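You operate a simulated robot arm through the tools that you are given. There is no shell and no other tool. Be economical: measure what you need, move in short steps, check, and stop when the job is done.

You run a simulated robot arm. Do the job below in one go: nothing can be reset, and whatever is moved stays where it is left.

TASK
Press the orange-beaded pull cord to switch it off. Press the number one button two times. Take the green wiping block and leave it on the white table. Fetch the inner tube carton with the smallest size on its label from the long wooden counter and set it on the work top of the tall wooden shelving. Fetch the green drink bottle and stand it on the long wooden counter. Take the white bulb labelled "9 W" from the long wooden counter and leave it on the low plywood shelf. Open the orange drawer, put the wooden knob on the white table away on the top of the low cabinet, then shut the drawer. Do these in any order. Set down upright: green wiping block, inner tube carton, green drink bottle, white bulb.

The check looks at the end state, three seconds after you hand in, the way a careful person would. Anything else that was tipped, shoved, dropped, spilled or broken makes it a failure.

THE ROBOT
A 7-joint arm with a two-finger parallel gripper on a trunk, on a base that drives. Base frame: it is fixed to the floor where the robot stands at the start and does not move with it; the origin is under the middle of the robot, x ahead of it, y to its left, z up. Lengths are in mm, angles in degrees, forces in N, time in s.
With the tool pointing down near the work surface it reaches from about 320 to 740 mm from the robot's upright axis, wherever it stands. Its first joint turns from -115.0 to 115.0 degrees. Places, roughly: green drink bottle (7x7x19 cm) [2100, -900, 1000]; green wiping block (6x5x7 cm) [1500, -100, 800]; inner tube carton [1500, 0, 750]; long wooden counter [600, 300, 800]; low plywood shelf [600, 300, 300]; number one button [900, 300, 1400]; orange drawer [-1900, -600, 300]; orange-beaded pull cord [800, 100, 1800]; top of the low cabinet (25x39 cm) [-2000, -540, 420]; white bulb [250, 250, 750]; white table [-200, -1900, 800]; wooden knob (4x4x4 cm) [-200, -1200, 800]; work top of the tall wooden shelving [2200, -1000, 900]. Payload 3.91 kg.
Tool frame: the origin (TCP) lies between the finger pads and is the grasp point; the fingertips stand 30 mm ahead of it; z points along the fingers, y is the line along which they close. Largest opening 110 mm; finger width 20, thickness 10; the body of the gripper, 48 by 112 mm, starts 55 mm behind the TCP.
Orientation is told as [roll, pitch, yaw] about the base's x, y, z axes, in that order, counted from this pose: with the fingers straight down and closing along the base's y, the tool's x points along the base's -x, its y along +y and its z along -z.

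THE INTERFACE
- The arm moves only by the tool step_arm. Its argument "series" is one flat list of numbers, 7 for each row, row after row: the turn, a rotation vector about the base's x, y, z in degrees, then the shift along the base's x, y, z in mm, then the finger opening in mm, from 0 to 110. In form: [rx, ry, rz, x, y, z, jaw, rx, ry, rz, x, y, z, jaw, ...]. A call has 1 to 8 rows; each row is the pose to reach, as a shift and turn from the pose commanded when the call began. A row lasts 0.2 s, in which the tool goes at most 50 mm and 8.6 degrees; a call with a longer step from one row to the next is refused whole, and so is a gripper value outside its range. A pose out of reach is approached as far as the arm can. The call stops where the force on the tool passes 40 N (or 10 N more than at its start, if that is more) or the arm is blocked; 0.2 s more then pass. The fingers move at their own pace (about 108 mm/s each) and stop on an object; they squeeze with about 42 N. The grip force told is the motor's: it shows also when the fingers shut on nothing. Time passes only in rows, and 0.2 s behind the last, so rows that repeat a pose let the fingers close. The reply holds the time, the measured pose of the TCP, the force on the tool along the base axes, the opening and the grip force, in the units named above and with some noise, with the torque about the TCP (base axes, N m) and any sound that the robot's microphone picked up, and new pictures: "show" is both (left out), scene, wrist or none.
- Cameras (640 x 400 px; columns grow to the right, rows downward): "scene" is now at [18.7, 190.7, 1376.1]; the picture's right is [0.42, -0.91, 0.00], its down [-0.54, -0.25, -0.81] and it looks along [0.73, 0.34, -0.59] (base axes); focal length 214 px, centre (320, 200). "wrist" rides on the gripper at [72, 17, -103] in the tool frame; the picture's right is [-0.23, 0.97, 0.00], its down [-0.76, -0.18, -0.62] and it looks along [-0.61, -0.14, 0.78] (tool axes); focal length 222 px, centre (320, 200). There is no depth. A picture from a camera that has moved, and an enlarged one, comes with that camera's place and axes in the base frame and with its lens.
- lift_body(by): slides the trunk up (or, below 0, down) by that many mm; the arm and the scene camera ride with it, the base frame stays. It gives what a move gives, with no picture.
- roll_base(legs): drives the robot by 1 to 6 legs, each [ahead, turn to the left] in mm and degrees, along the robot's own axes; the way and the turn of a leg run together, so that a leg with both is an arc; at most 1500 mm and 180 degrees a leg. The arm and the cameras ride along, it lands a little off, and it stops where it bumps. It gives what a move gives, and a new picture of the scene camera.
- head_to(pan, tilt): turns the head with the scene camera to pan (to the left, within 155 degrees either way) and tilt (down, from -29 to 69), counted from straight ahead of the robot. It gives what a move gives, and a new picture of the scene camera.
- enlarge(camera, box): a new picture of the part [left, top, right, bottom] of that camera's present view, enlarged. It takes no simulated time.
- hand_in(): hands the job in; it is judged then, once.

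Work in short steps. Places have to be worked out from the pictures, the camera data and where the tool is seen: move nearer, look again, correct. Check each grasp and each placing, and mend what went wrong. You have 207 turns and 260 pictures in all, those below and enlarged ones among them. Open the gripper and draw the arm clear of the work before you hand the job in, unless the task says otherwise; then end with one line.

The tools are called after ">>>" by a JSON object that holds its "method" and its "body". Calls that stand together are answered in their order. step_arm: Moves the arm, as the interface text tells. Its arguments: {"type":"object","properties":{"series":{"type":"array"},"show":{"type":"string","enum":["both","scene","wrist","none"]}},"required":["series"]} The other tools are called the same way: lift_body (by) slides the trunk up or down; roll_base (legs) drives the base; head_to (pan, tilt) turns the head that bears the scene camera; enlarge (camera, box) takes an enlarged picture of a part of a camera's view; hand_in () hands the job in.

At the start:

```text
time_s: 0.0
tool_pos: [492.7, 68.9, 999.5]
tool_rot: [0.0, 0.0, 0.0]
wrist_force: [0.2, -0.3, 0.6]
wrist_torque: [0.01, 0.0, 0.02]
width: 109.8
gripper_force: 0.0
trunk travel left (down, up): [-475.0, 515.0]
robot x, y, heading: [0.7, -1.2, 0.1]
head pan, tilt: [24.6, 36.1]
```

scene: 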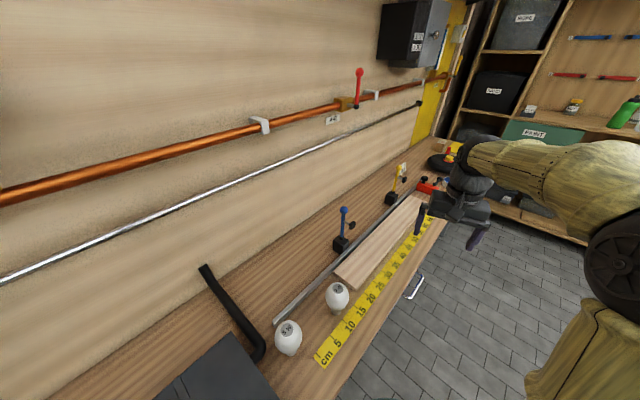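
wrist: 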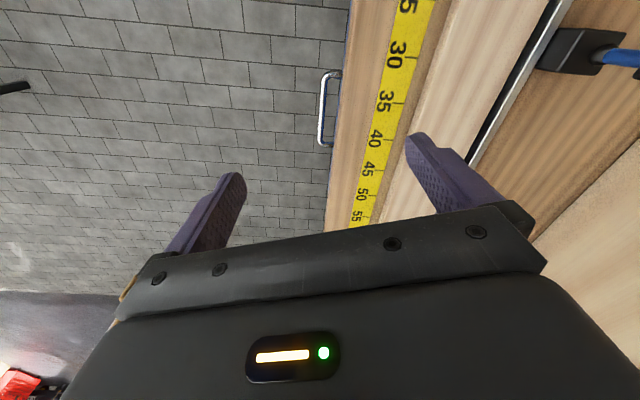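

The counter is to the left, with bulbs nearby. I'll look around with the head first.

>>> {"method": "head_to", "body": {"pan": 20, "tilt": -10}}

>>> {"method": "head_to", "body": {"pan": -25, "tilt": 15}}

>>> {"method": "head_to", "body": {"pan": -95, "tilt": 20}}

>>> {"method": "head_to", "body": {"pan": -150, "tilt": 25}}

>>> {"method": "head_to", "body": {"pan": 60, "tilt": 55}}

```text
time_s: 1.1
tool_pos: [492.4, 68.3, 998.4]
tool_rot: [0.0, 0.0, 0.0]
wrist_force: [-1.0, -0.2, -0.2]
wrist_torque: [0.0, -0.02, -0.01]
width: 110.0
gripper_force: 0.1
trunk travel left (down, up): [-475.0, 515.0]
robot x, y, heading: [3.0, -0.2, -0.3]
head pan, tilt: [20.0, -10.0]
camera scene: at [18.5, 183.0, 1449.1], right [0.34, -0.94, 0.0], down [0.16, 0.06, -0.98], along [0.93, 0.34, 0.17], focal length 214 px, centre (320, 200)
```

scene: 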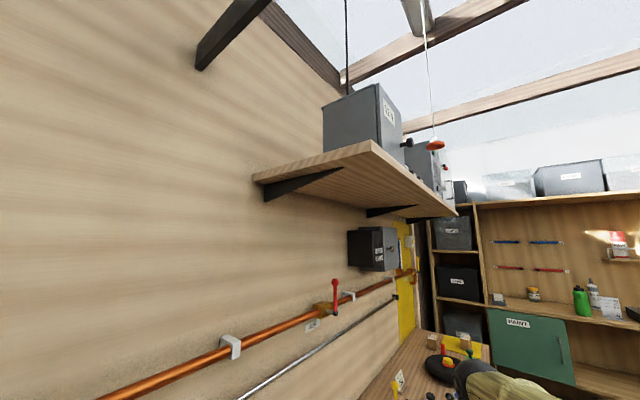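

```text
time_s: 2.3
tool_pos: [489.7, 68.1, 1000.1]
tool_rot: [0.1, 0.0, 0.0]
wrist_force: [-0.6, -0.3, 0.2]
wrist_torque: [0.0, 0.0, 0.01]
width: 110.1
gripper_force: 0.0
trunk travel left (down, up): [-475.0, 515.0]
robot x, y, heading: [4.4, 3.9, -0.1]
head pan, tilt: [-25.0, 15.0]
camera scene: at [23.9, 114.8, 1409.8], right [-0.42, -0.91, 0.0], down [-0.23, 0.11, -0.97], along [0.88, -0.41, -0.26], focal length 214 px, centre (320, 200)
```

scene: 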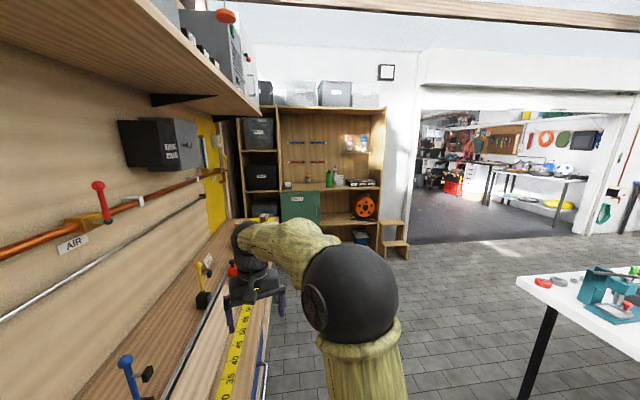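

```text
time_s: 3.7
tool_pos: [491.3, 69.8, 999.2]
tool_rot: [0.0, 0.0, 0.0]
wrist_force: [-0.6, -0.3, 0.8]
wrist_torque: [-0.01, 0.0, -0.01]
width: 110.1
gripper_force: 0.1
trunk travel left (down, up): [-475.0, 515.0]
robot x, y, heading: [0.3, -0.8, -0.2]
head pan, tilt: [-95.0, 20.0]
camera scene: at [-68.8, 61.4, 1401.7], right [-1.0, 0.09, 0.0], down [0.03, 0.34, -0.94], along [-0.08, -0.94, -0.34], focal length 214 px, centre (320, 200)
```

scene: 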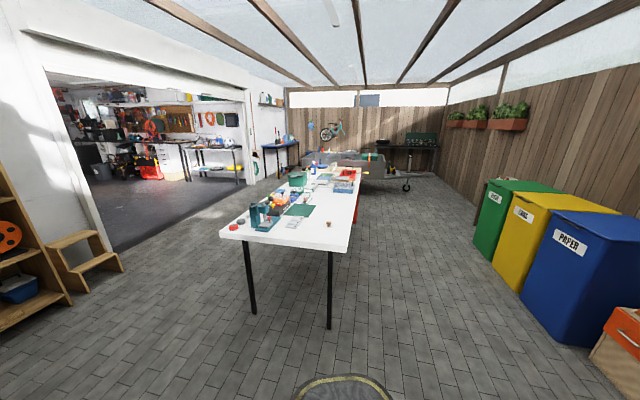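

```text
time_s: 4.9
tool_pos: [491.8, 68.2, 1000.2]
tool_rot: [-0.1, 0.0, 0.0]
wrist_force: [-0.3, -0.5, -0.4]
wrist_torque: [-0.03, 0.05, -0.01]
width: 110.2
gripper_force: 0.1
trunk travel left (down, up): [-475.0, 515.0]
robot x, y, heading: [-0.4, 1.6, -0.2]
head pan, tilt: [-150.0, 25.0]
camera scene: at [-140.5, 108.1, 1393.6], right [-0.5, 0.87, 0.0], down [0.37, 0.21, -0.91], along [-0.78, -0.45, -0.42], focal length 214 px, centre (320, 200)
```

scene: 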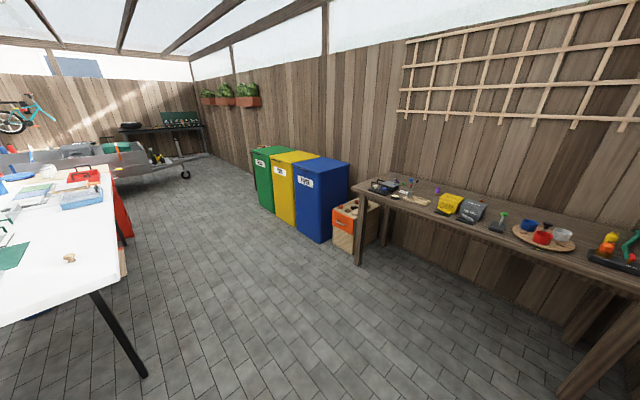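

```text
time_s: 8.0
tool_pos: [491.9, 67.9, 998.9]
tool_rot: [0.1, -0.1, 0.0]
wrist_force: [-0.4, 0.3, -0.2]
wrist_torque: [-0.02, 0.0, -0.02]
width: 110.0
gripper_force: 0.2
trunk travel left (down, up): [-475.0, 515.0]
robot x, y, heading: [0.4, 0.8, 0.1]
head pan, tilt: [60.0, 55.0]
camera scene: at [-24.7, 216.6, 1349.6], right [0.87, -0.5, 0.0], down [-0.41, -0.71, -0.57], along [0.29, 0.5, -0.82], focal length 214 px, centre (320, 200)
```

scene: 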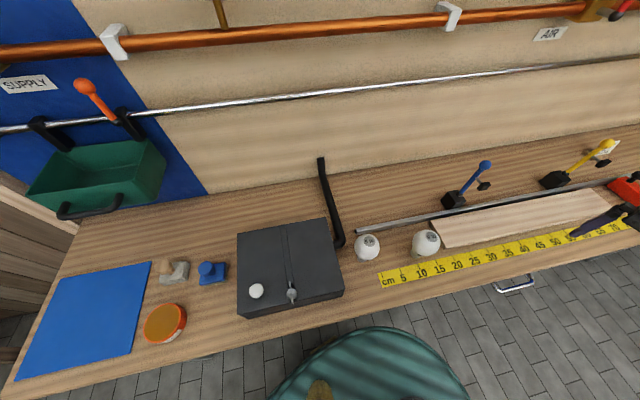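

Two bulbs by the tape; enlarge to read the labels.

>>> {"method": "enlarge", "body": {"camera": "scene", "box": [340, 220, 460, 295]}}

>>> {"method": "head_to", "body": {"pan": 15, "tilt": 25}}

```text
5.33 times, centred on (400, 258) of scene
camera zoom: at [-24.7, 216.6, 1349.6], right [0.87, -0.5, 0.0], down [-0.41, -0.71, -0.57], along [0.29, 0.5, -0.82], focal length 1144 px, centre (-107, -107)
```

zoom: 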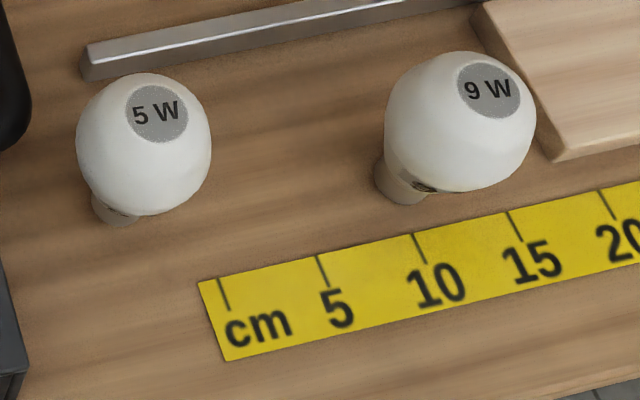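

```text
time_s: 9.1
tool_pos: [492.3, 67.8, 1000.9]
tool_rot: [0.1, 0.1, 0.0]
wrist_force: [-0.3, -1.3, -0.9]
wrist_torque: [-0.01, 0.02, -0.03]
width: 110.3
gripper_force: 0.0
trunk travel left (down, up): [-475.0, 515.0]
robot x, y, heading: [0.5, 2.7, -0.3]
head pan, tilt: [15.0, 25.0]
camera scene: at [28.2, 178.1, 1393.5], right [0.26, -0.97, 0.0], down [-0.41, -0.11, -0.91], along [0.88, 0.24, -0.42], focal length 214 px, centre (320, 200)
```

scene: 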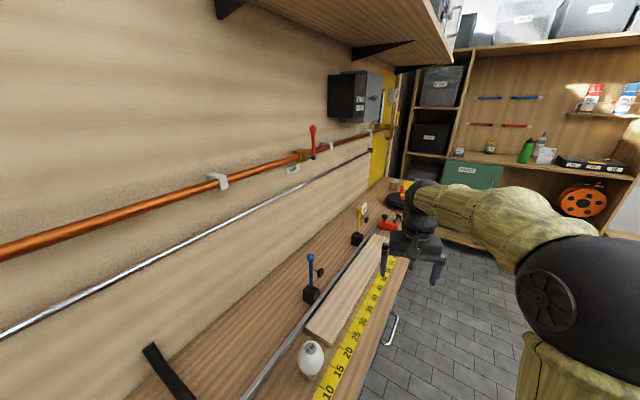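

The 9 W bulb is the one nearer the wooden board. I'll back off from the counter and face it, so I can look under it at the low shelf.

>>> {"method": "roll_base", "body": {"legs": [[0, -56], [560, 0], [0, 146]]}}

>>> {"method": "head_to", "body": {"pan": 0, "tilt": 45}}

```text
time_s: 24.8
tool_pos: [278.9, 44.8, 999.6]
tool_rot: [0.0, 0.0, 85.2]
wrist_force: [0.1, -0.4, -0.3]
wrist_torque: [0.0, -0.04, -0.01]
width: 110.1
gripper_force: 0.0
trunk travel left (down, up): [-475.0, 515.0]
robot x, y, heading: [307.2, -451.9, 85.1]
head pan, tilt: [15.0, 25.0]
camera scene: at [132.5, -406.1, 1393.6], right [0.98, 0.18, 0.0], down [0.08, -0.42, -0.91], along [-0.16, 0.89, -0.42], focal length 214 px, centre (320, 200)
```

scene: 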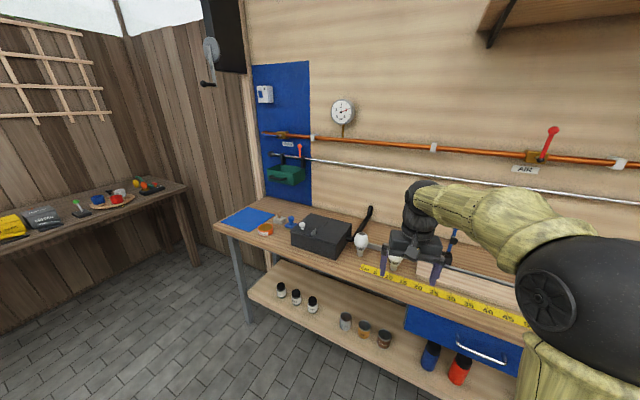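

```text
time_s: 25.6
tool_pos: [278.8, 45.0, 1000.7]
tool_rot: [0.1, 0.0, 85.3]
wrist_force: [0.2, -0.1, -0.2]
wrist_torque: [-0.04, 0.03, 0.0]
width: 110.0
gripper_force: 0.0
trunk travel left (down, up): [-475.0, 515.0]
robot x, y, heading: [308.1, -450.0, 85.4]
head pan, tilt: [0.0, 45.0]
camera scene: at [155.6, -415.7, 1363.0], right [1.0, -0.08, 0.0], down [-0.06, -0.7, -0.71], along [0.06, 0.71, -0.71], focal length 214 px, centre (320, 200)
```

scene: 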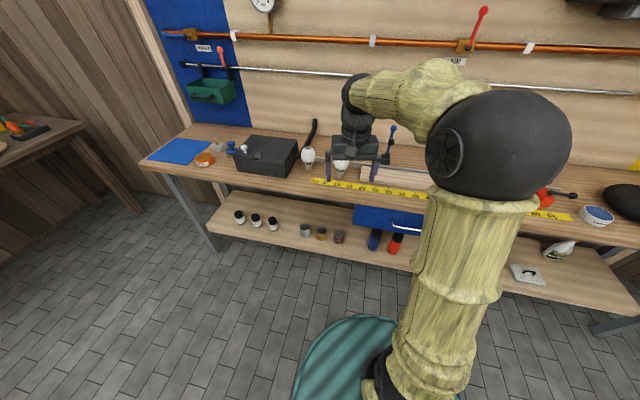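

The bulb sits just ahead of the gripper, and the low shelf has room below. Tilting the tool 45° forward and viewing by wrist.

>>> {"method": "step_arm", "body": {"series": [8, 0, 0, 0, 0, 0, 110, 16, 0, 0, 0, 0, 0, 110, 24, 0, 0, 0, 0, 0, 110, 32, 0, 0, 0, 0, 0, 110, 40, 0, 0, 0, 0, 0, 110, 45, 0, 0, 0, 0, 0, 110]}}

```text
time_s: 27.0
tool_pos: [278.1, 44.8, 1000.4]
tool_rot: [4.8, -44.9, 83.4]
wrist_force: [0.0, -1.0, 0.4]
wrist_torque: [0.0, -0.01, -0.01]
width: 109.9
gripper_force: 0.0
trunk travel left (down, up): [-475.0, 515.0]
robot x, y, heading: [307.9, -452.0, 85.1]
head pan, tilt: [0.0, 45.0]
camera scene: at [155.6, -415.9, 1363.0], right [1.0, -0.08, 0.0], down [-0.06, -0.7, -0.71], along [0.06, 0.7, -0.71], focal length 214 px, centre (320, 200)
camera wrist: at [256.9, -79.6, 1022.1], right [-0.95, 0.22, 0.22], down [0.24, 0.08, 0.97], along [0.19, 0.97, -0.13], focal length 222 px, centre (320, 200)
```

scene: 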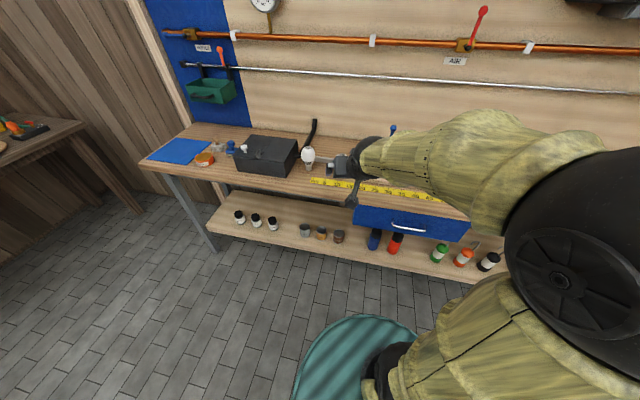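
wrist: 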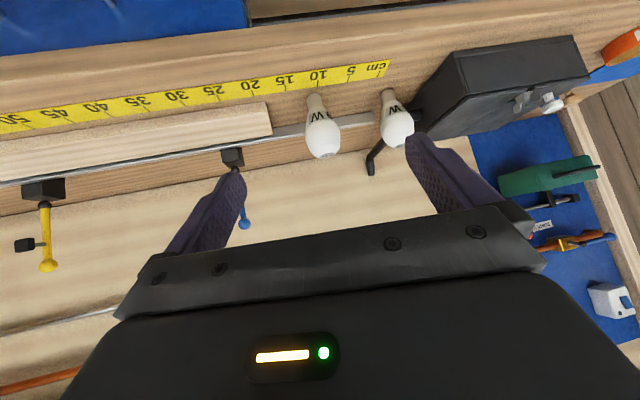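

9 W bulb's globe is judged at about (296, 271, 866). Moving to a pre-grasp along the tool axis.

>>> {"method": "step_arm", "body": {"series": [0, 0, 0, 5, 36, -14, 110, 0, 0, 0, 9, 72, -28, 110, 0, 0, 0, 14, 108, -42, 110, 0, 0, 0, 18, 141, -54, 110, 0, 0, 0, 18, 171, -84, 110]}}

```text
time_s: 28.2
tool_pos: [297.9, 217.8, 917.4]
tool_rot: [4.6, -44.8, 83.4]
wrist_force: [-0.1, -0.7, 0.2]
wrist_torque: [0.02, 0.02, 0.04]
width: 110.3
gripper_force: 0.1
trunk travel left (down, up): [-475.0, 515.0]
robot x, y, heading: [309.1, -454.6, 85.3]
head pan, tilt: [0.0, 45.0]
camera scene: at [155.7, -415.6, 1363.0], right [1.0, -0.08, 0.0], down [-0.06, -0.71, -0.71], along [0.06, 0.7, -0.71], focal length 214 px, centre (320, 200)
camera wrist: at [275.6, 93.3, 939.5], right [-0.95, 0.22, 0.22], down [0.24, 0.09, 0.97], along [0.19, 0.97, -0.13], focal length 222 px, centre (320, 200)
```

scene: 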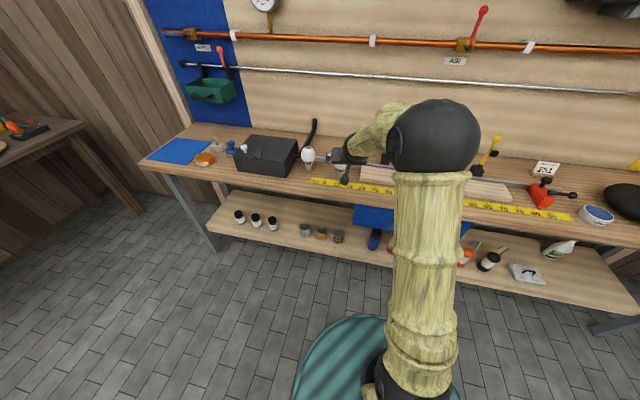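
wrist: 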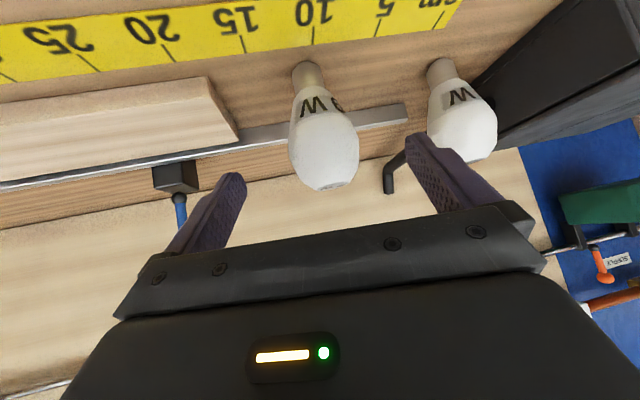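

Size-ratio puts the globe at about (297, 280, 861), well centred. Advancing and closing.

>>> {"method": "step_arm", "body": {"series": [0, 0, 0, 0, 30, -28, 110, 0, 0, 0, 0, 60, -54, 110, 0, 0, 0, 0, 60, -54, 60, 0, 0, 0, 0, 60, -54, 40, 0, 0, 0, 0, 60, -54, 40]}}

```text
time_s: 29.4
tool_pos: [296.1, 275.5, 863.8]
tool_rot: [4.8, -44.9, 83.3]
wrist_force: [1.0, 1.7, 3.8]
wrist_torque: [0.08, 0.05, 0.0]
width: 58.0
gripper_force: 41.7
trunk travel left (down, up): [-475.0, 515.0]
robot x, y, heading: [308.7, -452.1, 85.0]
head pan, tilt: [0.0, 45.0]
camera scene: at [155.6, -415.9, 1363.0], right [1.0, -0.08, 0.0], down [-0.06, -0.7, -0.71], along [0.06, 0.7, -0.71], focal length 214 px, centre (320, 200)
camera wrist: at [273.7, 151.1, 885.9], right [-0.95, 0.22, 0.22], down [0.24, 0.08, 0.97], along [0.19, 0.97, -0.13], focal length 222 px, centre (320, 200)
```

scene: 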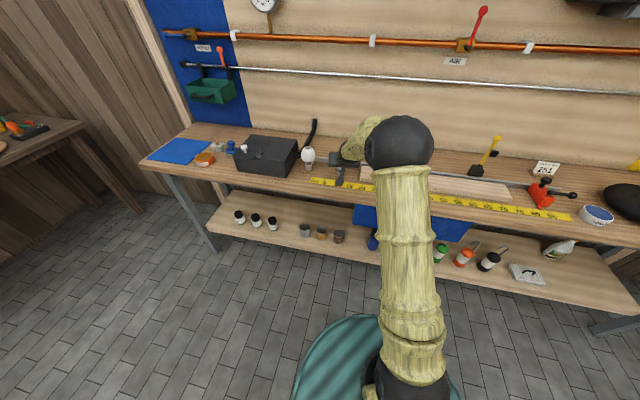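
wrist: 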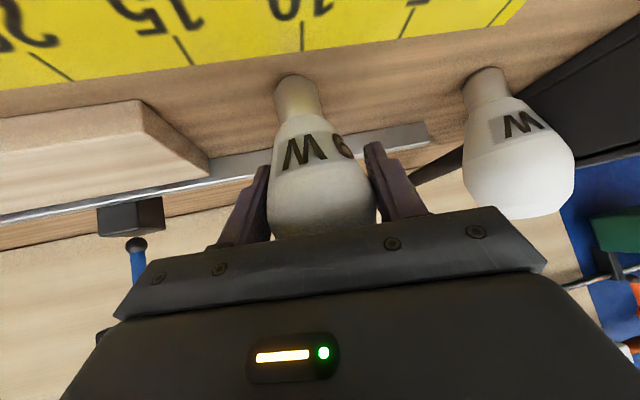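

Gripped (58 mm). Lift and retract from the counter.

>>> {"method": "step_arm", "body": {"series": [0, 0, 0, 0, 0, 40, 40, 0, 0, 0, 0, -40, 65, 40, 0, 0, 0, 0, -85, 80, 40, 0, 0, 0, 0, -130, 80, 40, 0, 0, 0, 0, -175, 80, 40, 0, 0, 0, 0, -220, 80, 40, 0, 0, 0, 0, -265, 80, 40], "show": "wrist"}}

>>> {"method": "roll_base", "body": {"legs": [[0, 90], [265, 0], [0, -90]]}}

```text
time_s: 31.0
tool_pos: [293.1, 22.5, 938.4]
tool_rot: [7.3, -42.9, 79.6]
wrist_force: [-0.3, -0.5, -0.8]
wrist_torque: [-0.04, -0.07, 0.07]
width: 58.1
gripper_force: 41.9
out of reach, approached as far as the arm can: row 7
trunk travel left (down, up): [-475.0, 515.0]
robot x, y, heading: [308.2, -453.2, 85.3]
head pan, tilt: [0.0, 45.0]
camera wrist: at [268.5, -101.6, 964.7], right [-0.94, 0.25, 0.25], down [0.28, 0.1, 0.95], along [0.22, 0.96, -0.17], focal length 222 px, centre (320, 200)
```

wrist: 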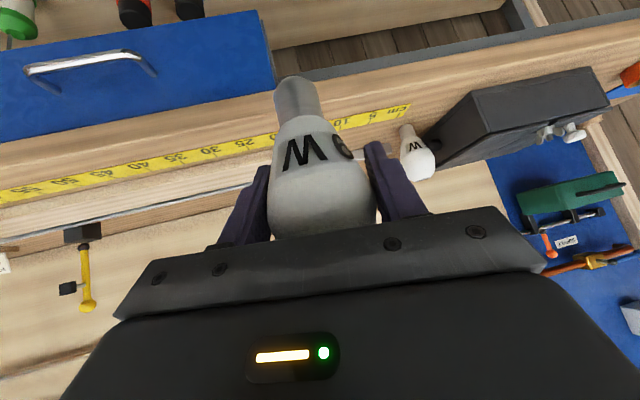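

```text
time_s: 44.3
tool_pos: [21.7, 42.4, 939.7]
tool_rot: [4.9, -43.4, 83.5]
wrist_force: [-0.3, 1.2, -1.1]
wrist_torque: [0.02, -0.03, 0.04]
width: 58.2
gripper_force: 41.7
trunk travel left (down, up): [-475.0, 515.0]
robot x, y, heading: [35.1, -433.0, 85.7]
head pan, tilt: [0.0, 45.0]
camera scene: at [-116.0, -397.4, 1363.0], right [1.0, -0.08, 0.0], down [-0.05, -0.71, -0.71], along [0.05, 0.7, -0.71], focal length 214 px, centre (320, 200)
```

scene: 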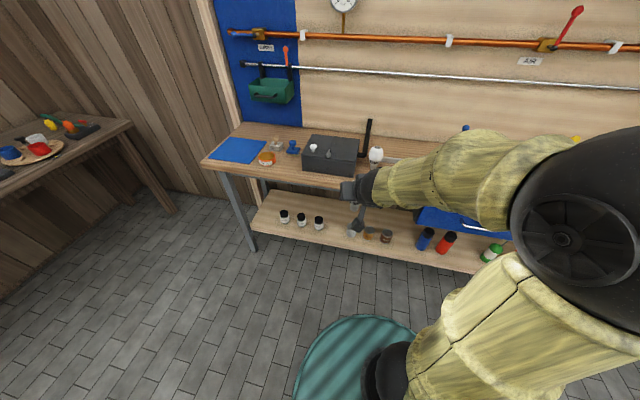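

Gripper is clear of the counter edge; lowering the trunk.

>>> {"method": "lift_body", "body": {"by": -470}}

>>> {"method": "head_to", "body": {"pan": 0, "tilt": 35}}

>>> {"method": "step_arm", "body": {"series": [0, 0, 0, 0, 0, 0, 40], "show": "wrist"}}

```text
refused: -470 is not a number from -400 to 400
```

```text
time_s: 45.0
tool_pos: [22.2, 41.8, 938.3]
tool_rot: [4.8, -43.4, 83.6]
wrist_force: [0.2, -0.2, -0.5]
wrist_torque: [-0.01, 0.0, 0.0]
width: 57.9
gripper_force: 42.3
trunk travel left (down, up): [-475.0, 515.0]
robot x, y, heading: [35.4, -431.3, 85.8]
head pan, tilt: [0.0, 35.0]
camera scene: at [-115.5, -390.7, 1377.8], right [1.0, -0.08, 0.0], down [-0.04, -0.57, -0.82], along [0.06, 0.82, -0.57], focal length 214 px, centre (320, 200)
```

scene: 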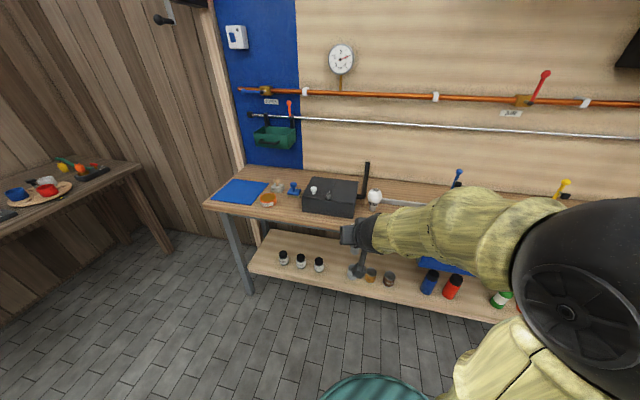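

```text
time_s: 45.4
tool_pos: [21.6, 41.7, 939.2]
tool_rot: [4.9, -43.5, 83.5]
wrist_force: [0.3, 0.4, -0.8]
wrist_torque: [-0.03, -0.03, 0.01]
width: 58.5
gripper_force: 42.2
trunk travel left (down, up): [-475.0, 515.0]
robot x, y, heading: [37.0, -435.6, 85.5]
head pan, tilt: [0.0, 35.0]
camera wrist: at [0.1, -81.9, 964.1], right [-0.95, 0.22, 0.22], down [0.24, 0.11, 0.96], along [0.18, 0.97, -0.16], focal length 222 px, centre (320, 200)
```

wrist: 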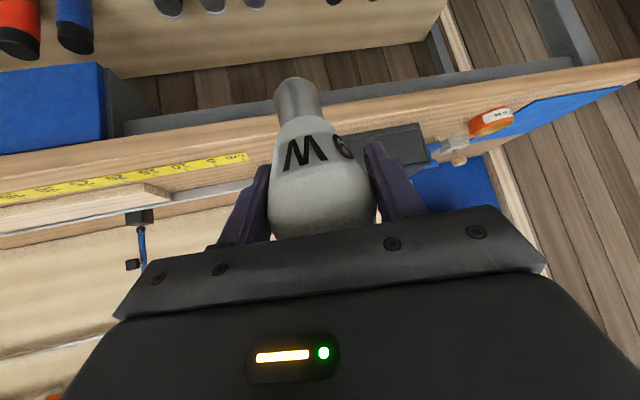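

Lowering in a legal amount.

>>> {"method": "lift_body", "body": {"by": -400}}

>>> {"method": "head_to", "body": {"pan": 10, "tilt": 30}}

>>> {"method": "step_arm", "body": {"series": [0, 0, 0, 0, 0, 0, 40], "show": "wrist"}}

```text
time_s: 49.2
tool_pos: [22.0, 43.1, 540.0]
tool_rot: [4.9, -43.6, 83.5]
wrist_force: [-0.4, -0.5, -0.4]
wrist_torque: [0.03, 0.03, 0.0]
width: 58.2
gripper_force: 42.1
trunk travel left (down, up): [-75.0, 915.0]
robot x, y, heading: [35.9, -431.7, 85.5]
head pan, tilt: [0.0, 35.0]
```

```text
time_s: 50.0
tool_pos: [21.7, 41.3, 539.4]
tool_rot: [4.9, -43.5, 83.5]
wrist_force: [-0.1, -0.3, -0.5]
wrist_torque: [-0.02, -0.01, 0.0]
width: 58.2
gripper_force: 41.8
trunk travel left (down, up): [-75.0, 915.0]
robot x, y, heading: [38.4, -432.3, 85.6]
head pan, tilt: [10.0, 30.0]
camera scene: at [-131.0, -388.6, 985.6], right [1.0, 0.1, 0.0], down [0.05, -0.5, -0.87], along [-0.08, 0.86, -0.5], focal length 214 px, centre (320, 200)
```

scene: 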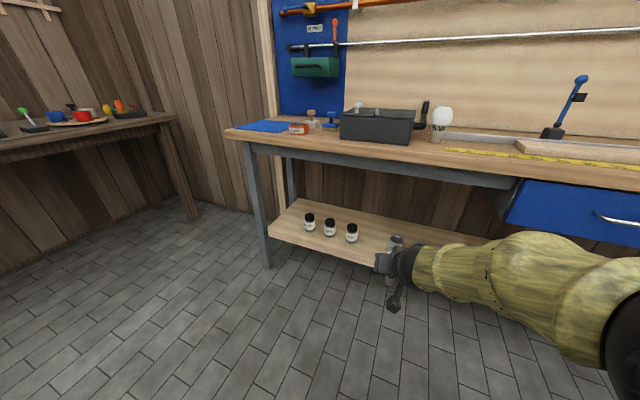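

```text
time_s: 50.4
tool_pos: [20.7, 41.5, 538.5]
tool_rot: [4.8, -43.5, 83.5]
wrist_force: [-0.4, 0.4, -1.2]
wrist_torque: [-0.04, 0.0, -0.01]
width: 58.2
gripper_force: 41.9
trunk travel left (down, up): [-75.0, 915.0]
robot x, y, heading: [39.1, -429.5, 86.0]
head pan, tilt: [10.0, 30.0]
camera wrist: at [0.1, -82.0, 564.1], right [-0.95, 0.22, 0.22], down [0.24, 0.11, 0.96], along [0.18, 0.97, -0.16], focal length 222 px, centre (320, 200)
```

wrist: 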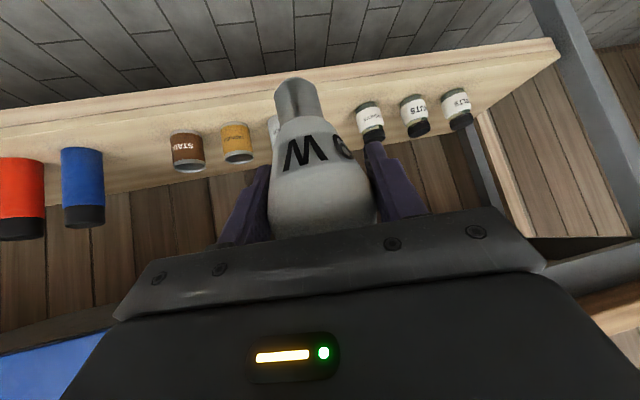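

The counter line runs at about 18° to base x. The free gap on the shelf is centred near (25, 345), shelf height ≈297. Driving slightly forward and lowering more.

>>> {"method": "roll_base", "body": {"legs": [[90, 0]]}}

>>> {"method": "lift_body", "body": {"by": -70}}

>>> {"method": "step_arm", "body": {"series": [0, 0, 0, 0, 40, 0, 40, 0, 0, 0, 0, 80, 0, 40, 0, 0, 0, 0, 120, 0, 40]}}

```text
time_s: 51.5
tool_pos: [27.0, 130.1, 538.5]
tool_rot: [4.9, -43.5, 83.6]
wrist_force: [-1.2, 0.8, -1.0]
wrist_torque: [0.05, -0.04, -0.05]
width: 58.4
gripper_force: 41.8
trunk travel left (down, up): [-75.0, 915.0]
robot x, y, heading: [43.6, -346.0, 86.1]
head pan, tilt: [10.0, 30.0]
camera scene: at [-124.4, -300.0, 985.6], right [0.99, 0.1, 0.0], down [0.05, -0.5, -0.87], along [-0.09, 0.86, -0.5], focal length 214 px, centre (320, 200)
```

scene: 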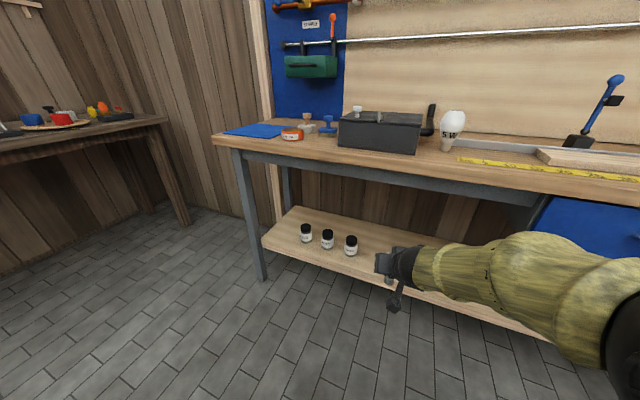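

```text
time_s: 52.6
tool_pos: [28.1, 130.8, 468.0]
tool_rot: [5.0, -43.5, 83.6]
wrist_force: [0.8, -0.1, -0.2]
wrist_torque: [0.0, 0.01, -0.02]
width: 58.2
gripper_force: 41.7
trunk travel left (down, up): [-5.0, 985.0]
robot x, y, heading: [41.1, -341.9, 85.9]
head pan, tilt: [10.0, 30.0]
```

```text
time_s: 53.4
tool_pos: [24.0, 247.5, 469.6]
tool_rot: [4.9, -43.6, 83.5]
wrist_force: [0.0, -0.2, -0.1]
wrist_torque: [0.0, -0.03, 0.0]
width: 58.2
gripper_force: 41.8
trunk travel left (down, up): [-5.0, 985.0]
robot x, y, heading: [41.2, -345.9, 85.5]
head pan, tilt: [10.0, 30.0]
camera scene: at [-124.4, -300.2, 915.6], right [0.99, 0.1, 0.0], down [0.05, -0.5, -0.87], along [-0.09, 0.86, -0.5], focal length 214 px, centre (320, 200)
camera wrist: at [2.7, 124.1, 494.6], right [-0.95, 0.21, 0.22], down [0.24, 0.11, 0.96], along [0.18, 0.97, -0.16], focal length 222 px, centre (320, 200)
```

scene: 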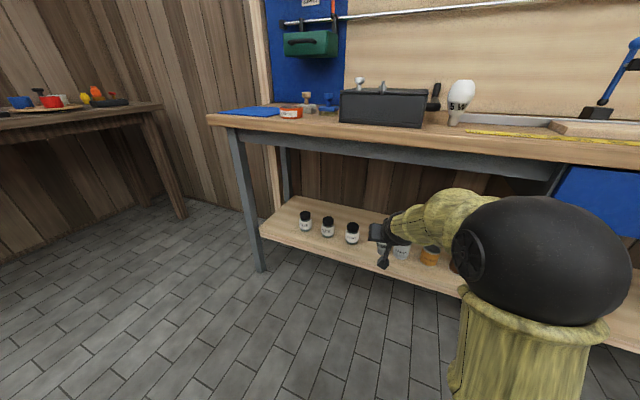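
wrist: 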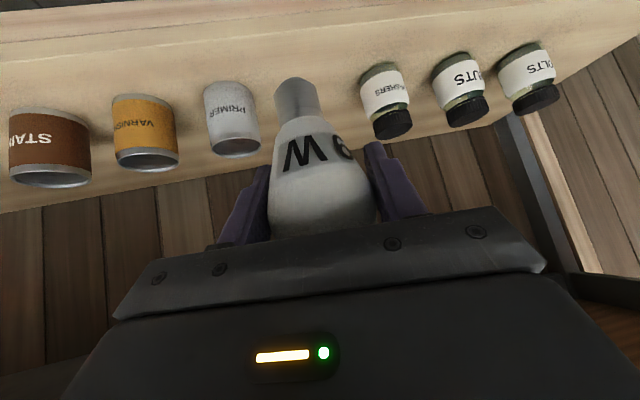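

Gap confirmed between the washers jar and primer can. Moving in over it and down to just above the shelf.

>>> {"method": "step_arm", "body": {"series": [0, 0, 0, 2, 40, 0, 40, 0, 0, 0, 3, 80, 0, 40, 0, 0, 0, 4, 103, -20, 40, 0, 0, 0, 4, 103, -50, 40, 0, 0, 0, 4, 103, -82, 40]}}

```text
time_s: 54.6
tool_pos: [32.5, 352.2, 387.4]
tool_rot: [4.9, -43.5, 83.7]
wrist_force: [0.7, 0.1, 0.1]
wrist_torque: [0.0, -0.02, 0.02]
width: 58.2
gripper_force: 41.9
trunk travel left (down, up): [-5.0, 985.0]
robot x, y, heading: [40.7, -347.0, 85.6]
head pan, tilt: [10.0, 30.0]
camera scene: at [-124.4, -300.1, 915.6], right [0.99, 0.1, 0.0], down [0.05, -0.5, -0.87], along [-0.09, 0.86, -0.5], focal length 214 px, centre (320, 200)
camera wrist: at [11.7, 227.9, 412.8], right [-0.95, 0.21, 0.22], down [0.24, 0.11, 0.96], along [0.18, 0.97, -0.16], focal length 222 px, centre (320, 200)
```

scene: 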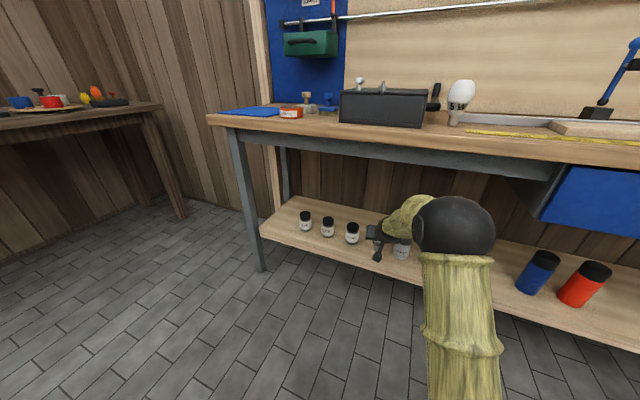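
wrist: 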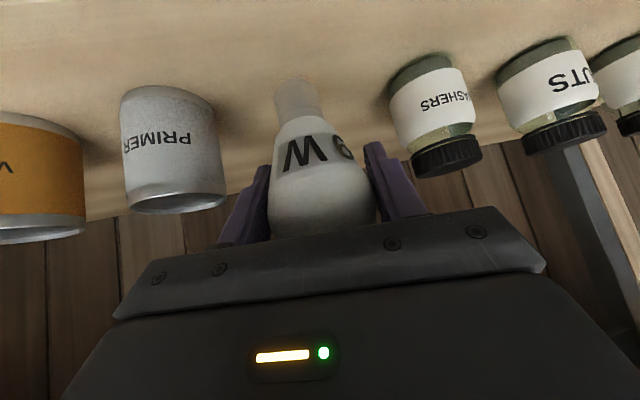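

Lowering slowly, watching force.

>>> {"method": "step_arm", "body": {"series": [0.7, 0, 0, 0, 0, -5, 40, 1.4, 0, 0, 0, 0, -9, 40, 1.4, 0, 0, 0, 0, -12, 40], "show": "none"}}

>>> {"method": "step_arm", "body": {"series": [0, 0, 0, 0, 0, -3, 40, 0, 0, 0, 0, 0, -6, 40], "show": "wrist"}}

```text
time_s: 55.4
tool_pos: [33.0, 354.0, 374.8]
tool_rot: [5.0, -44.8, 83.5]
wrist_force: [0.4, -0.2, -0.1]
wrist_torque: [0.0, 0.0, 0.01]
width: 58.1
gripper_force: 42.3
trunk travel left (down, up): [-5.0, 985.0]
robot x, y, heading: [42.3, -341.7, 85.8]
head pan, tilt: [10.0, 30.0]
```

```text
time_s: 56.0
tool_pos: [31.5, 354.2, 369.8]
tool_rot: [5.2, -44.8, 83.5]
wrist_force: [-0.1, 0.4, -0.6]
wrist_torque: [-0.03, -0.02, -0.01]
width: 58.1
gripper_force: 42.4
trunk travel left (down, up): [-5.0, 985.0]
robot x, y, heading: [41.9, -340.9, 85.9]
head pan, tilt: [10.0, 30.0]
camera wrist: at [10.2, 229.4, 392.2], right [-0.95, 0.21, 0.22], down [0.24, 0.09, 0.97], along [0.18, 0.97, -0.13], focal length 222 px, centre (320, 200)
```

wrist: 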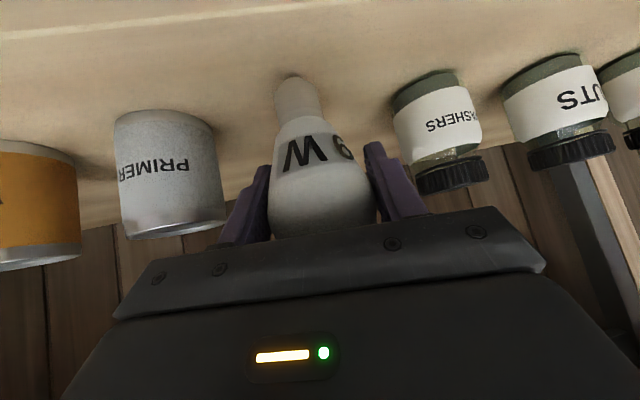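

Still no contact; continuing in small steps.

>>> {"method": "step_arm", "body": {"series": [0, 0, 0, 0, 0, -3, 40, 0, 0, 0, 0, 0, -6, 40], "show": "none"}}

>>> {"method": "step_arm", "body": {"series": [0, 0, 0, 0, 0, -2, 40, 0, 0, 0, 0, 0, -4, 40], "show": "wrist"}}

```text
time_s: 56.6
tool_pos: [31.7, 354.6, 363.5]
tool_rot: [5.2, -44.8, 83.4]
wrist_force: [0.3, -0.6, 1.4]
wrist_torque: [-0.04, -0.02, 0.0]
width: 58.1
gripper_force: 41.9
trunk travel left (down, up): [-5.0, 985.0]
robot x, y, heading: [43.6, -341.9, 85.7]
head pan, tilt: [10.0, 30.0]
```

```text
time_s: 57.2
tool_pos: [31.4, 354.1, 364.5]
tool_rot: [5.2, -45.4, 83.4]
wrist_force: [1.9, -5.9, 23.9]
wrist_torque: [-0.51, -0.03, 0.03]
width: 58.0
gripper_force: 42.1
trunk travel left (down, up): [-5.0, 985.0]
robot x, y, heading: [40.5, -342.6, 85.5]
head pan, tilt: [10.0, 30.0]
camera wrist: at [10.3, 229.5, 384.4], right [-0.95, 0.21, 0.22], down [0.24, 0.08, 0.97], along [0.18, 0.98, -0.12], focal length 222 px, centre (320, 200)
```

wrist: 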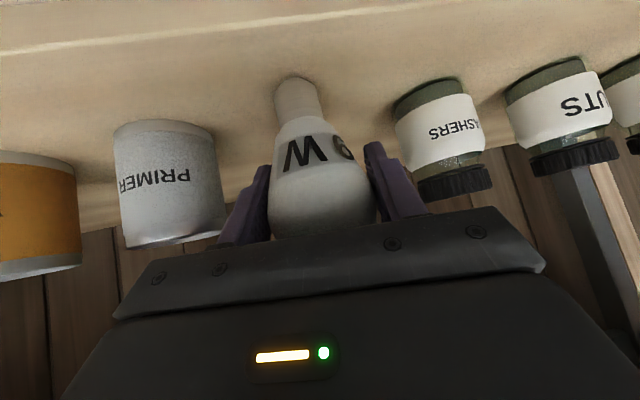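

Contact (24 N). Ease up 3 mm, open moderately, and withdraw along the tool axis.

>>> {"method": "step_arm", "body": {"series": [0, 0, 0, 0, 0, 3, 40, 0, 0, 0, 0, 0, 3, 74, 0, 0, 0, 0, 0, 3, 76, 0, 0, 0, 0, -20, 22, 76, 0, 0, 0, 0, -50, 50, 76, 0, 0, 0, 0, -85, 80, 76, 0, 0, 0, 0, -125, 95, 76, 0, 0, 0, 0, -170, 100, 76]}}

```text
time_s: 59.0
tool_pos: [34.0, 188.6, 458.5]
tool_rot: [5.0, -44.8, 83.5]
wrist_force: [0.0, -0.3, 0.3]
wrist_torque: [-0.02, 0.0, -0.04]
width: 76.0
gripper_force: 0.2
trunk travel left (down, up): [-5.0, 985.0]
robot x, y, heading: [46.9, -343.2, 85.8]
head pan, tilt: [10.0, 30.0]
camera scene: at [-124.4, -299.8, 915.5], right [0.99, 0.1, 0.0], down [0.05, -0.5, -0.87], along [-0.09, 0.86, -0.5], focal length 214 px, centre (320, 200)
camera wrist: at [12.7, 64.2, 480.7], right [-0.95, 0.21, 0.22], down [0.24, 0.09, 0.97], along [0.18, 0.97, -0.13], focal length 222 px, centre (320, 200)
```

scene: 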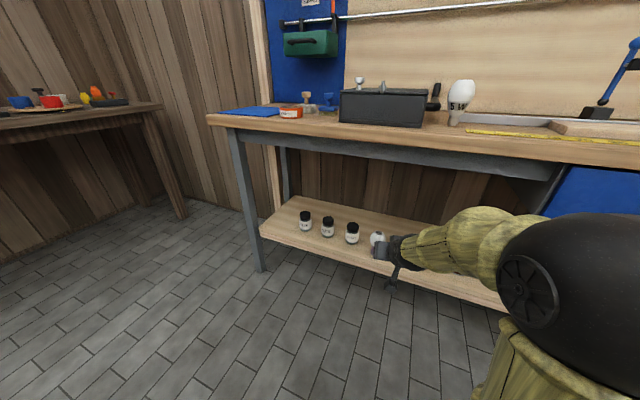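
wrist: 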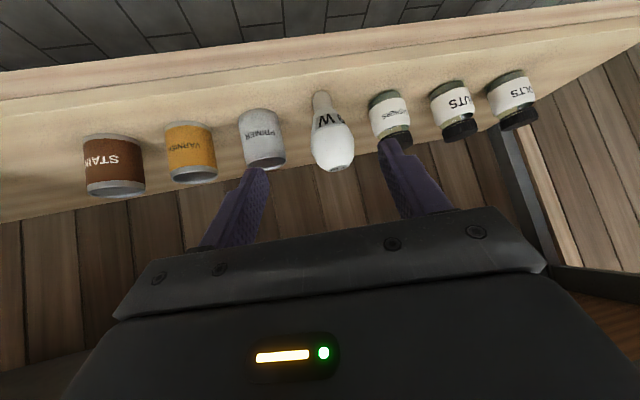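

Bulb stands upright on the shelf. Back away, raise the trunk, then drive along the counter to its right part.

>>> {"method": "roll_base", "body": {"legs": [[-200, 0]]}}

>>> {"method": "lift_body", "body": {"by": 400}}

>>> {"method": "lift_body", "body": {"by": 300}}

>>> {"method": "roll_base", "body": {"legs": [[0, -104], [900, 0], [0, 90]]}}

>>> {"method": "head_to", "body": {"pan": 0, "tilt": 0}}

>>> {"method": "head_to", "body": {"pan": -35, "tilt": 35}}

```text
time_s: 60.8
tool_pos: [20.8, -6.5, 458.5]
tool_rot: [5.1, -44.9, 83.4]
wrist_force: [0.1, 0.6, -0.2]
wrist_torque: [-0.04, 0.03, -0.04]
width: 75.9
gripper_force: 0.1
trunk travel left (down, up): [-5.0, 985.0]
robot x, y, heading: [28.7, -541.3, 85.5]
head pan, tilt: [10.0, 30.0]
camera scene: at [-139.3, -496.9, 915.6], right [1.0, 0.1, 0.0], down [0.05, -0.5, -0.87], along [-0.08, 0.86, -0.5], focal length 214 px, centre (320, 200)
```

scene: 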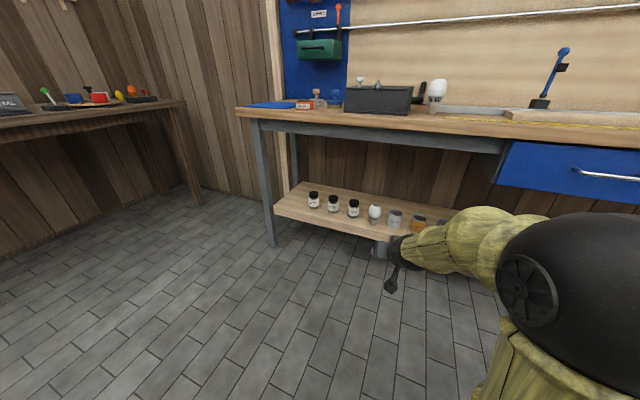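

```text
time_s: 64.6
tool_pos: [19.5, -8.2, 859.1]
tool_rot: [5.1, -44.9, 83.5]
wrist_force: [0.3, -0.3, 0.2]
wrist_torque: [-0.01, 0.0, 0.02]
width: 76.1
gripper_force: 0.0
trunk travel left (down, up): [-405.0, 585.0]
robot x, y, heading: [28.2, -535.7, 85.7]
head pan, tilt: [10.0, 30.0]
```

```text
time_s: 67.6
tool_pos: [20.3, -8.6, 1158.3]
tool_rot: [5.1, -44.9, 83.5]
wrist_force: [-0.5, -0.3, -1.0]
wrist_torque: [-0.02, 0.01, -0.01]
width: 75.9
gripper_force: 0.1
trunk travel left (down, up): [-705.0, 285.0]
robot x, y, heading: [24.7, -541.7, 85.7]
head pan, tilt: [10.0, 30.0]
```

```text
time_s: 85.0
tool_pos: [1018.0, -329.1, 1158.7]
tool_rot: [5.1, -44.9, 66.9]
wrist_force: [-0.9, -1.1, -0.2]
wrist_torque: [0.0, 0.0, -0.01]
width: 75.9
gripper_force: 0.1
trunk travel left (down, up): [-705.0, 285.0]
robot x, y, heading: [877.8, -841.3, 68.9]
head pan, tilt: [10.0, 30.0]
camera scene: at [726.9, -753.9, 1615.6], right [0.98, -0.19, 0.0], down [-0.09, -0.49, -0.87], along [0.16, 0.85, -0.5], focal length 214 px, centre (320, 200)
```

scene: 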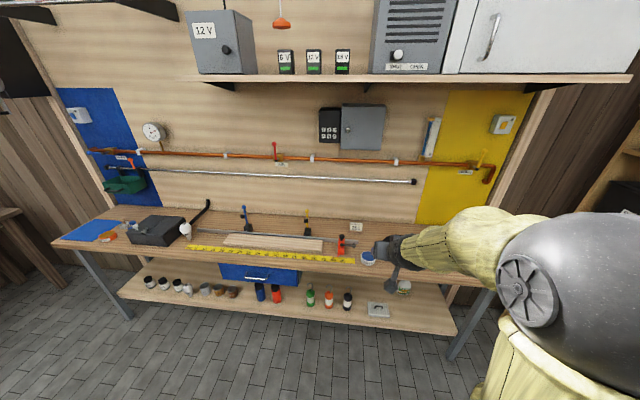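

```text
time_s: 86.0
tool_pos: [1019.9, -329.2, 1159.2]
tool_rot: [5.1, -44.9, 66.8]
wrist_force: [-0.3, 1.0, -0.3]
wrist_torque: [-0.02, -0.01, -0.02]
width: 75.7
gripper_force: 0.0
trunk travel left (down, up): [-705.0, 285.0]
robot x, y, heading: [877.0, -843.3, 69.4]
head pan, tilt: [0.0, 0.0]
camera scene: at [741.9, -758.6, 1663.9], right [0.93, -0.36, 0.0], down [0.0, 0.0, -1.0], along [0.36, 0.93, 0.0], focal length 214 px, centre (320, 200)
```

scene: 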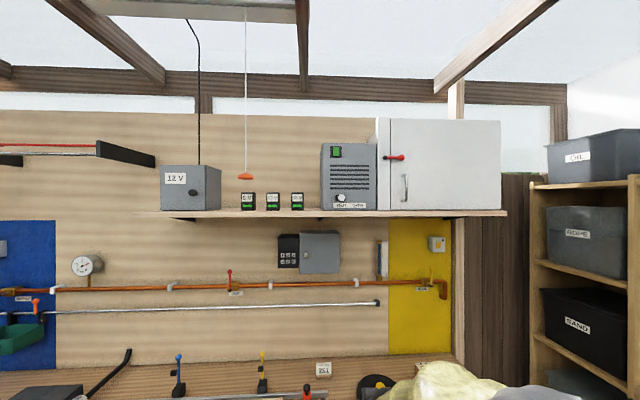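

```text
time_s: 87.0
tool_pos: [1018.7, -328.5, 1157.9]
tool_rot: [5.1, -44.9, 66.9]
wrist_force: [-0.6, 0.5, -0.1]
wrist_torque: [0.03, 0.01, -0.01]
width: 76.1
gripper_force: 0.0
trunk travel left (down, up): [-705.0, 285.0]
robot x, y, heading: [873.6, -840.7, 69.2]
head pan, tilt: [-35.0, 35.0]
camera scene: at [782.7, -793.2, 1607.9], right [0.56, -0.83, 0.0], down [-0.47, -0.32, -0.82], along [0.68, 0.46, -0.57], focal length 214 px, centre (320, 200)
```

scene: 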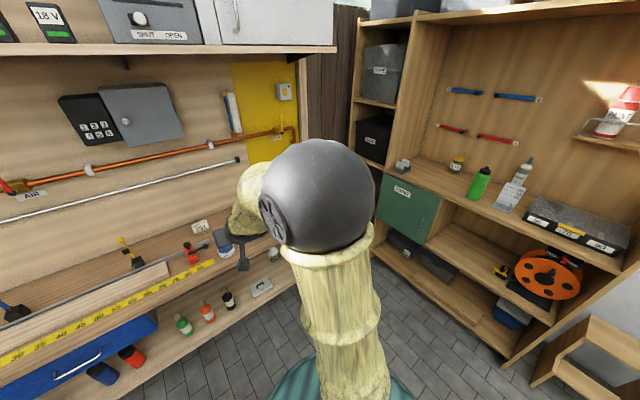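

The keypad is next to the key box, and the cord with orange bead hangs over the upper shelf. Zoom views at tilt −5 and other items.

>>> {"method": "head_to", "body": {"pan": 5, "tilt": 5}}

>>> {"method": "enlarge", "body": {"camera": "scene", "box": [240, 100, 400, 200]}}

>>> {"method": "enlarge", "body": {"camera": "scene", "box": [280, 200, 376, 260]}}

```text
time_s: 88.1
tool_pos: [1019.1, -329.5, 1159.2]
tool_rot: [5.1, -44.8, 66.9]
wrist_force: [-0.1, 0.4, -0.7]
wrist_torque: [0.03, -0.03, 0.01]
width: 76.0
gripper_force: 0.1
trunk travel left (down, up): [-705.0, 285.0]
robot x, y, heading: [876.1, -842.3, 69.0]
head pan, tilt: [5.0, 5.0]
camera scene: at [735.1, -754.4, 1655.9], right [0.96, -0.27, 0.0], down [-0.02, -0.08, -1.0], along [0.27, 0.96, -0.09], focal length 214 px, centre (320, 200)
```

scene: 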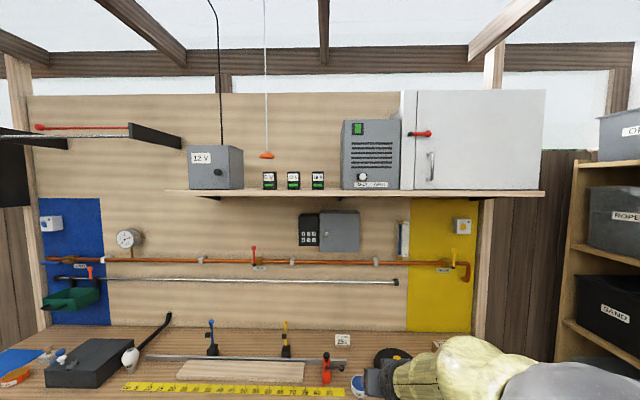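

```text
4.00 times, centred on (320, 150) of scene
camera zoom: at [735.1, -754.4, 1655.9], right [0.96, -0.27, 0.0], down [-0.02, -0.08, -1.0], along [0.27, 0.96, -0.09], focal length 858 px, centre (320, 400)
```

zoom: 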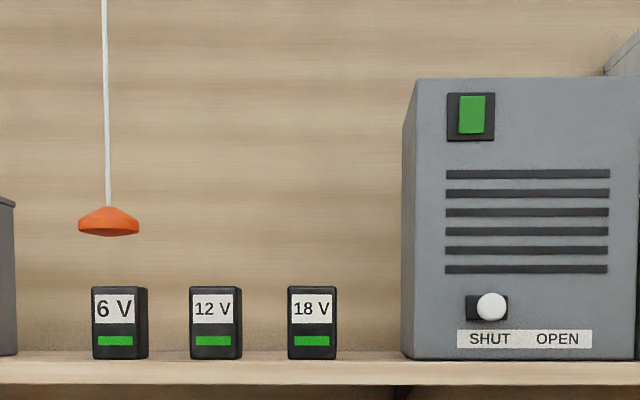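

```text
6.67 times, centred on (328, 230) of scene
camera zoom: at [735.1, -754.4, 1655.9], right [0.96, -0.27, 0.0], down [-0.02, -0.08, -1.0], along [0.27, 0.96, -0.09], focal length 1430 px, centre (267, 0)
```

zoom: 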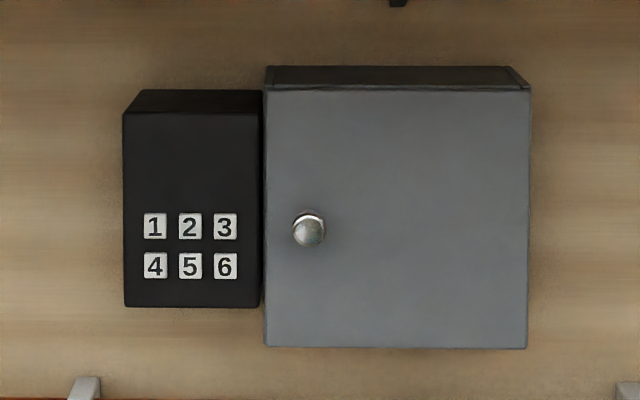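

Bead ≈ (768, 58, 1746); button "1" ≈ (937, 272, 1394) on a wall whose inward direction is ≈ (.32, .95). Retract tool a little, then drive to a spot serving both.

>>> {"method": "roll_base", "body": {"legs": [[0, 32], [409, 0], [0, -34]]}}

>>> {"method": "lift_body", "body": {"by": 250}}

>>> {"method": "step_arm", "body": {"series": [7.6, -2.5, 0, 0, 0, 0, 76, 15.2, -5, 0, 0, 0, 0, 76, 22.8, -7.4, 0, 0, 0, 0, 76, 30.4, -9.9, 0, 0, 0, 0, 76, 38, -12.4, 0, 0, 0, 0, 76, 42.8, -13.9, 0, 0, 0, 0, 76]}}

```text
time_s: 95.4
tool_pos: [962.3, 64.1, 1159.5]
tool_rot: [5.1, -44.8, 64.5]
wrist_force: [-0.4, 0.2, -0.7]
wrist_torque: [0.02, 0.03, -0.01]
width: 76.0
gripper_force: 0.1
trunk travel left (down, up): [-705.0, 285.0]
robot x, y, heading: [791.7, -446.4, 67.0]
head pan, tilt: [5.0, 5.0]
camera scene: at [661.1, -349.3, 1656.0], right [0.95, -0.31, 0.0], down [-0.03, -0.08, -1.0], along [0.31, 0.95, -0.09], focal length 214 px, centre (320, 200)
```

scene: 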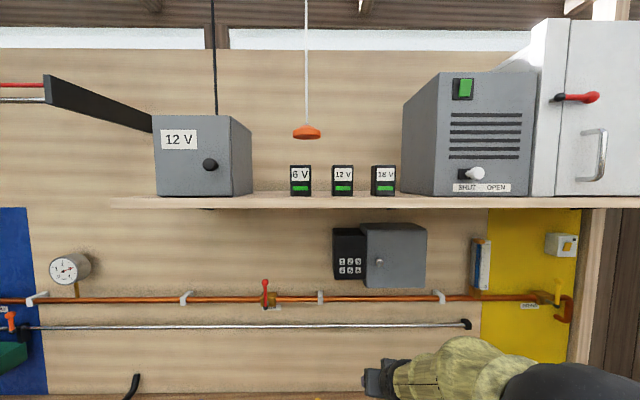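

```text
time_s: 98.0
tool_pos: [960.8, 63.8, 1409.7]
tool_rot: [5.0, -44.8, 64.7]
wrist_force: [-0.1, 0.0, 0.3]
wrist_torque: [0.01, 0.01, 0.0]
width: 75.9
gripper_force: 0.0
trunk travel left (down, up): [-955.0, 35.0]
robot x, y, heading: [797.3, -443.9, 66.8]
head pan, tilt: [5.0, 5.0]
```

```text
time_s: 99.4
tool_pos: [966.1, 75.6, 1409.3]
tool_rot: [91.5, -84.6, -19.5]
wrist_force: [0.3, -0.3, 0.5]
wrist_torque: [-0.01, 0.0, 0.02]
width: 76.1
gripper_force: 0.0
out of reach, approached as far as the arm can: row 5, 6
trunk travel left (down, up): [-955.0, 35.0]
robot x, y, heading: [794.2, -446.5, 66.9]
head pan, tilt: [5.0, 5.0]
camera scene: at [661.2, -348.7, 1906.0], right [0.95, -0.31, 0.0], down [-0.03, -0.08, -1.0], along [0.31, 0.95, -0.09], focal length 214 px, centre (320, 200)
camera wrist: at [911.7, -17.1, 1338.2], right [-0.9, 0.29, 0.32], down [0.04, -0.67, 0.74], along [0.43, 0.68, 0.59], focal length 222 px, centre (320, 200)
```

scene: 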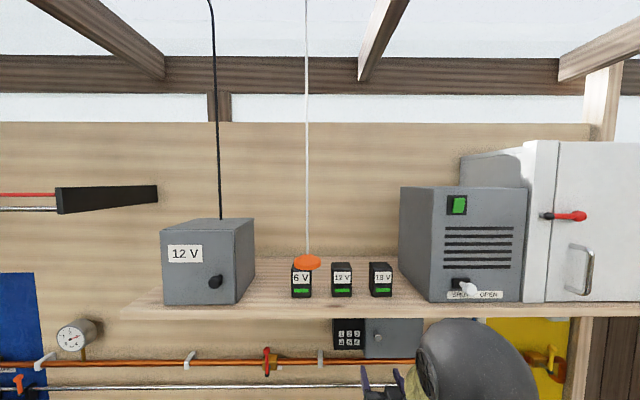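
wrist: 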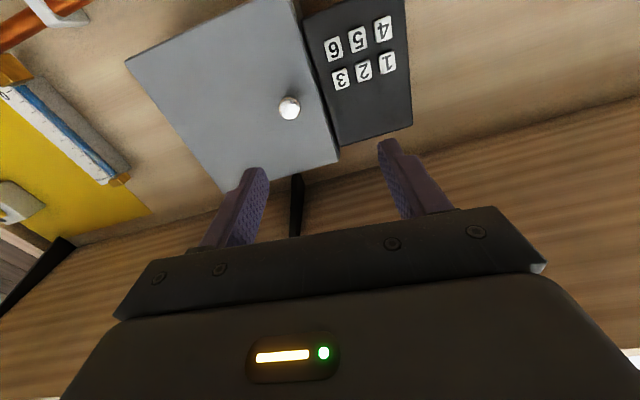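

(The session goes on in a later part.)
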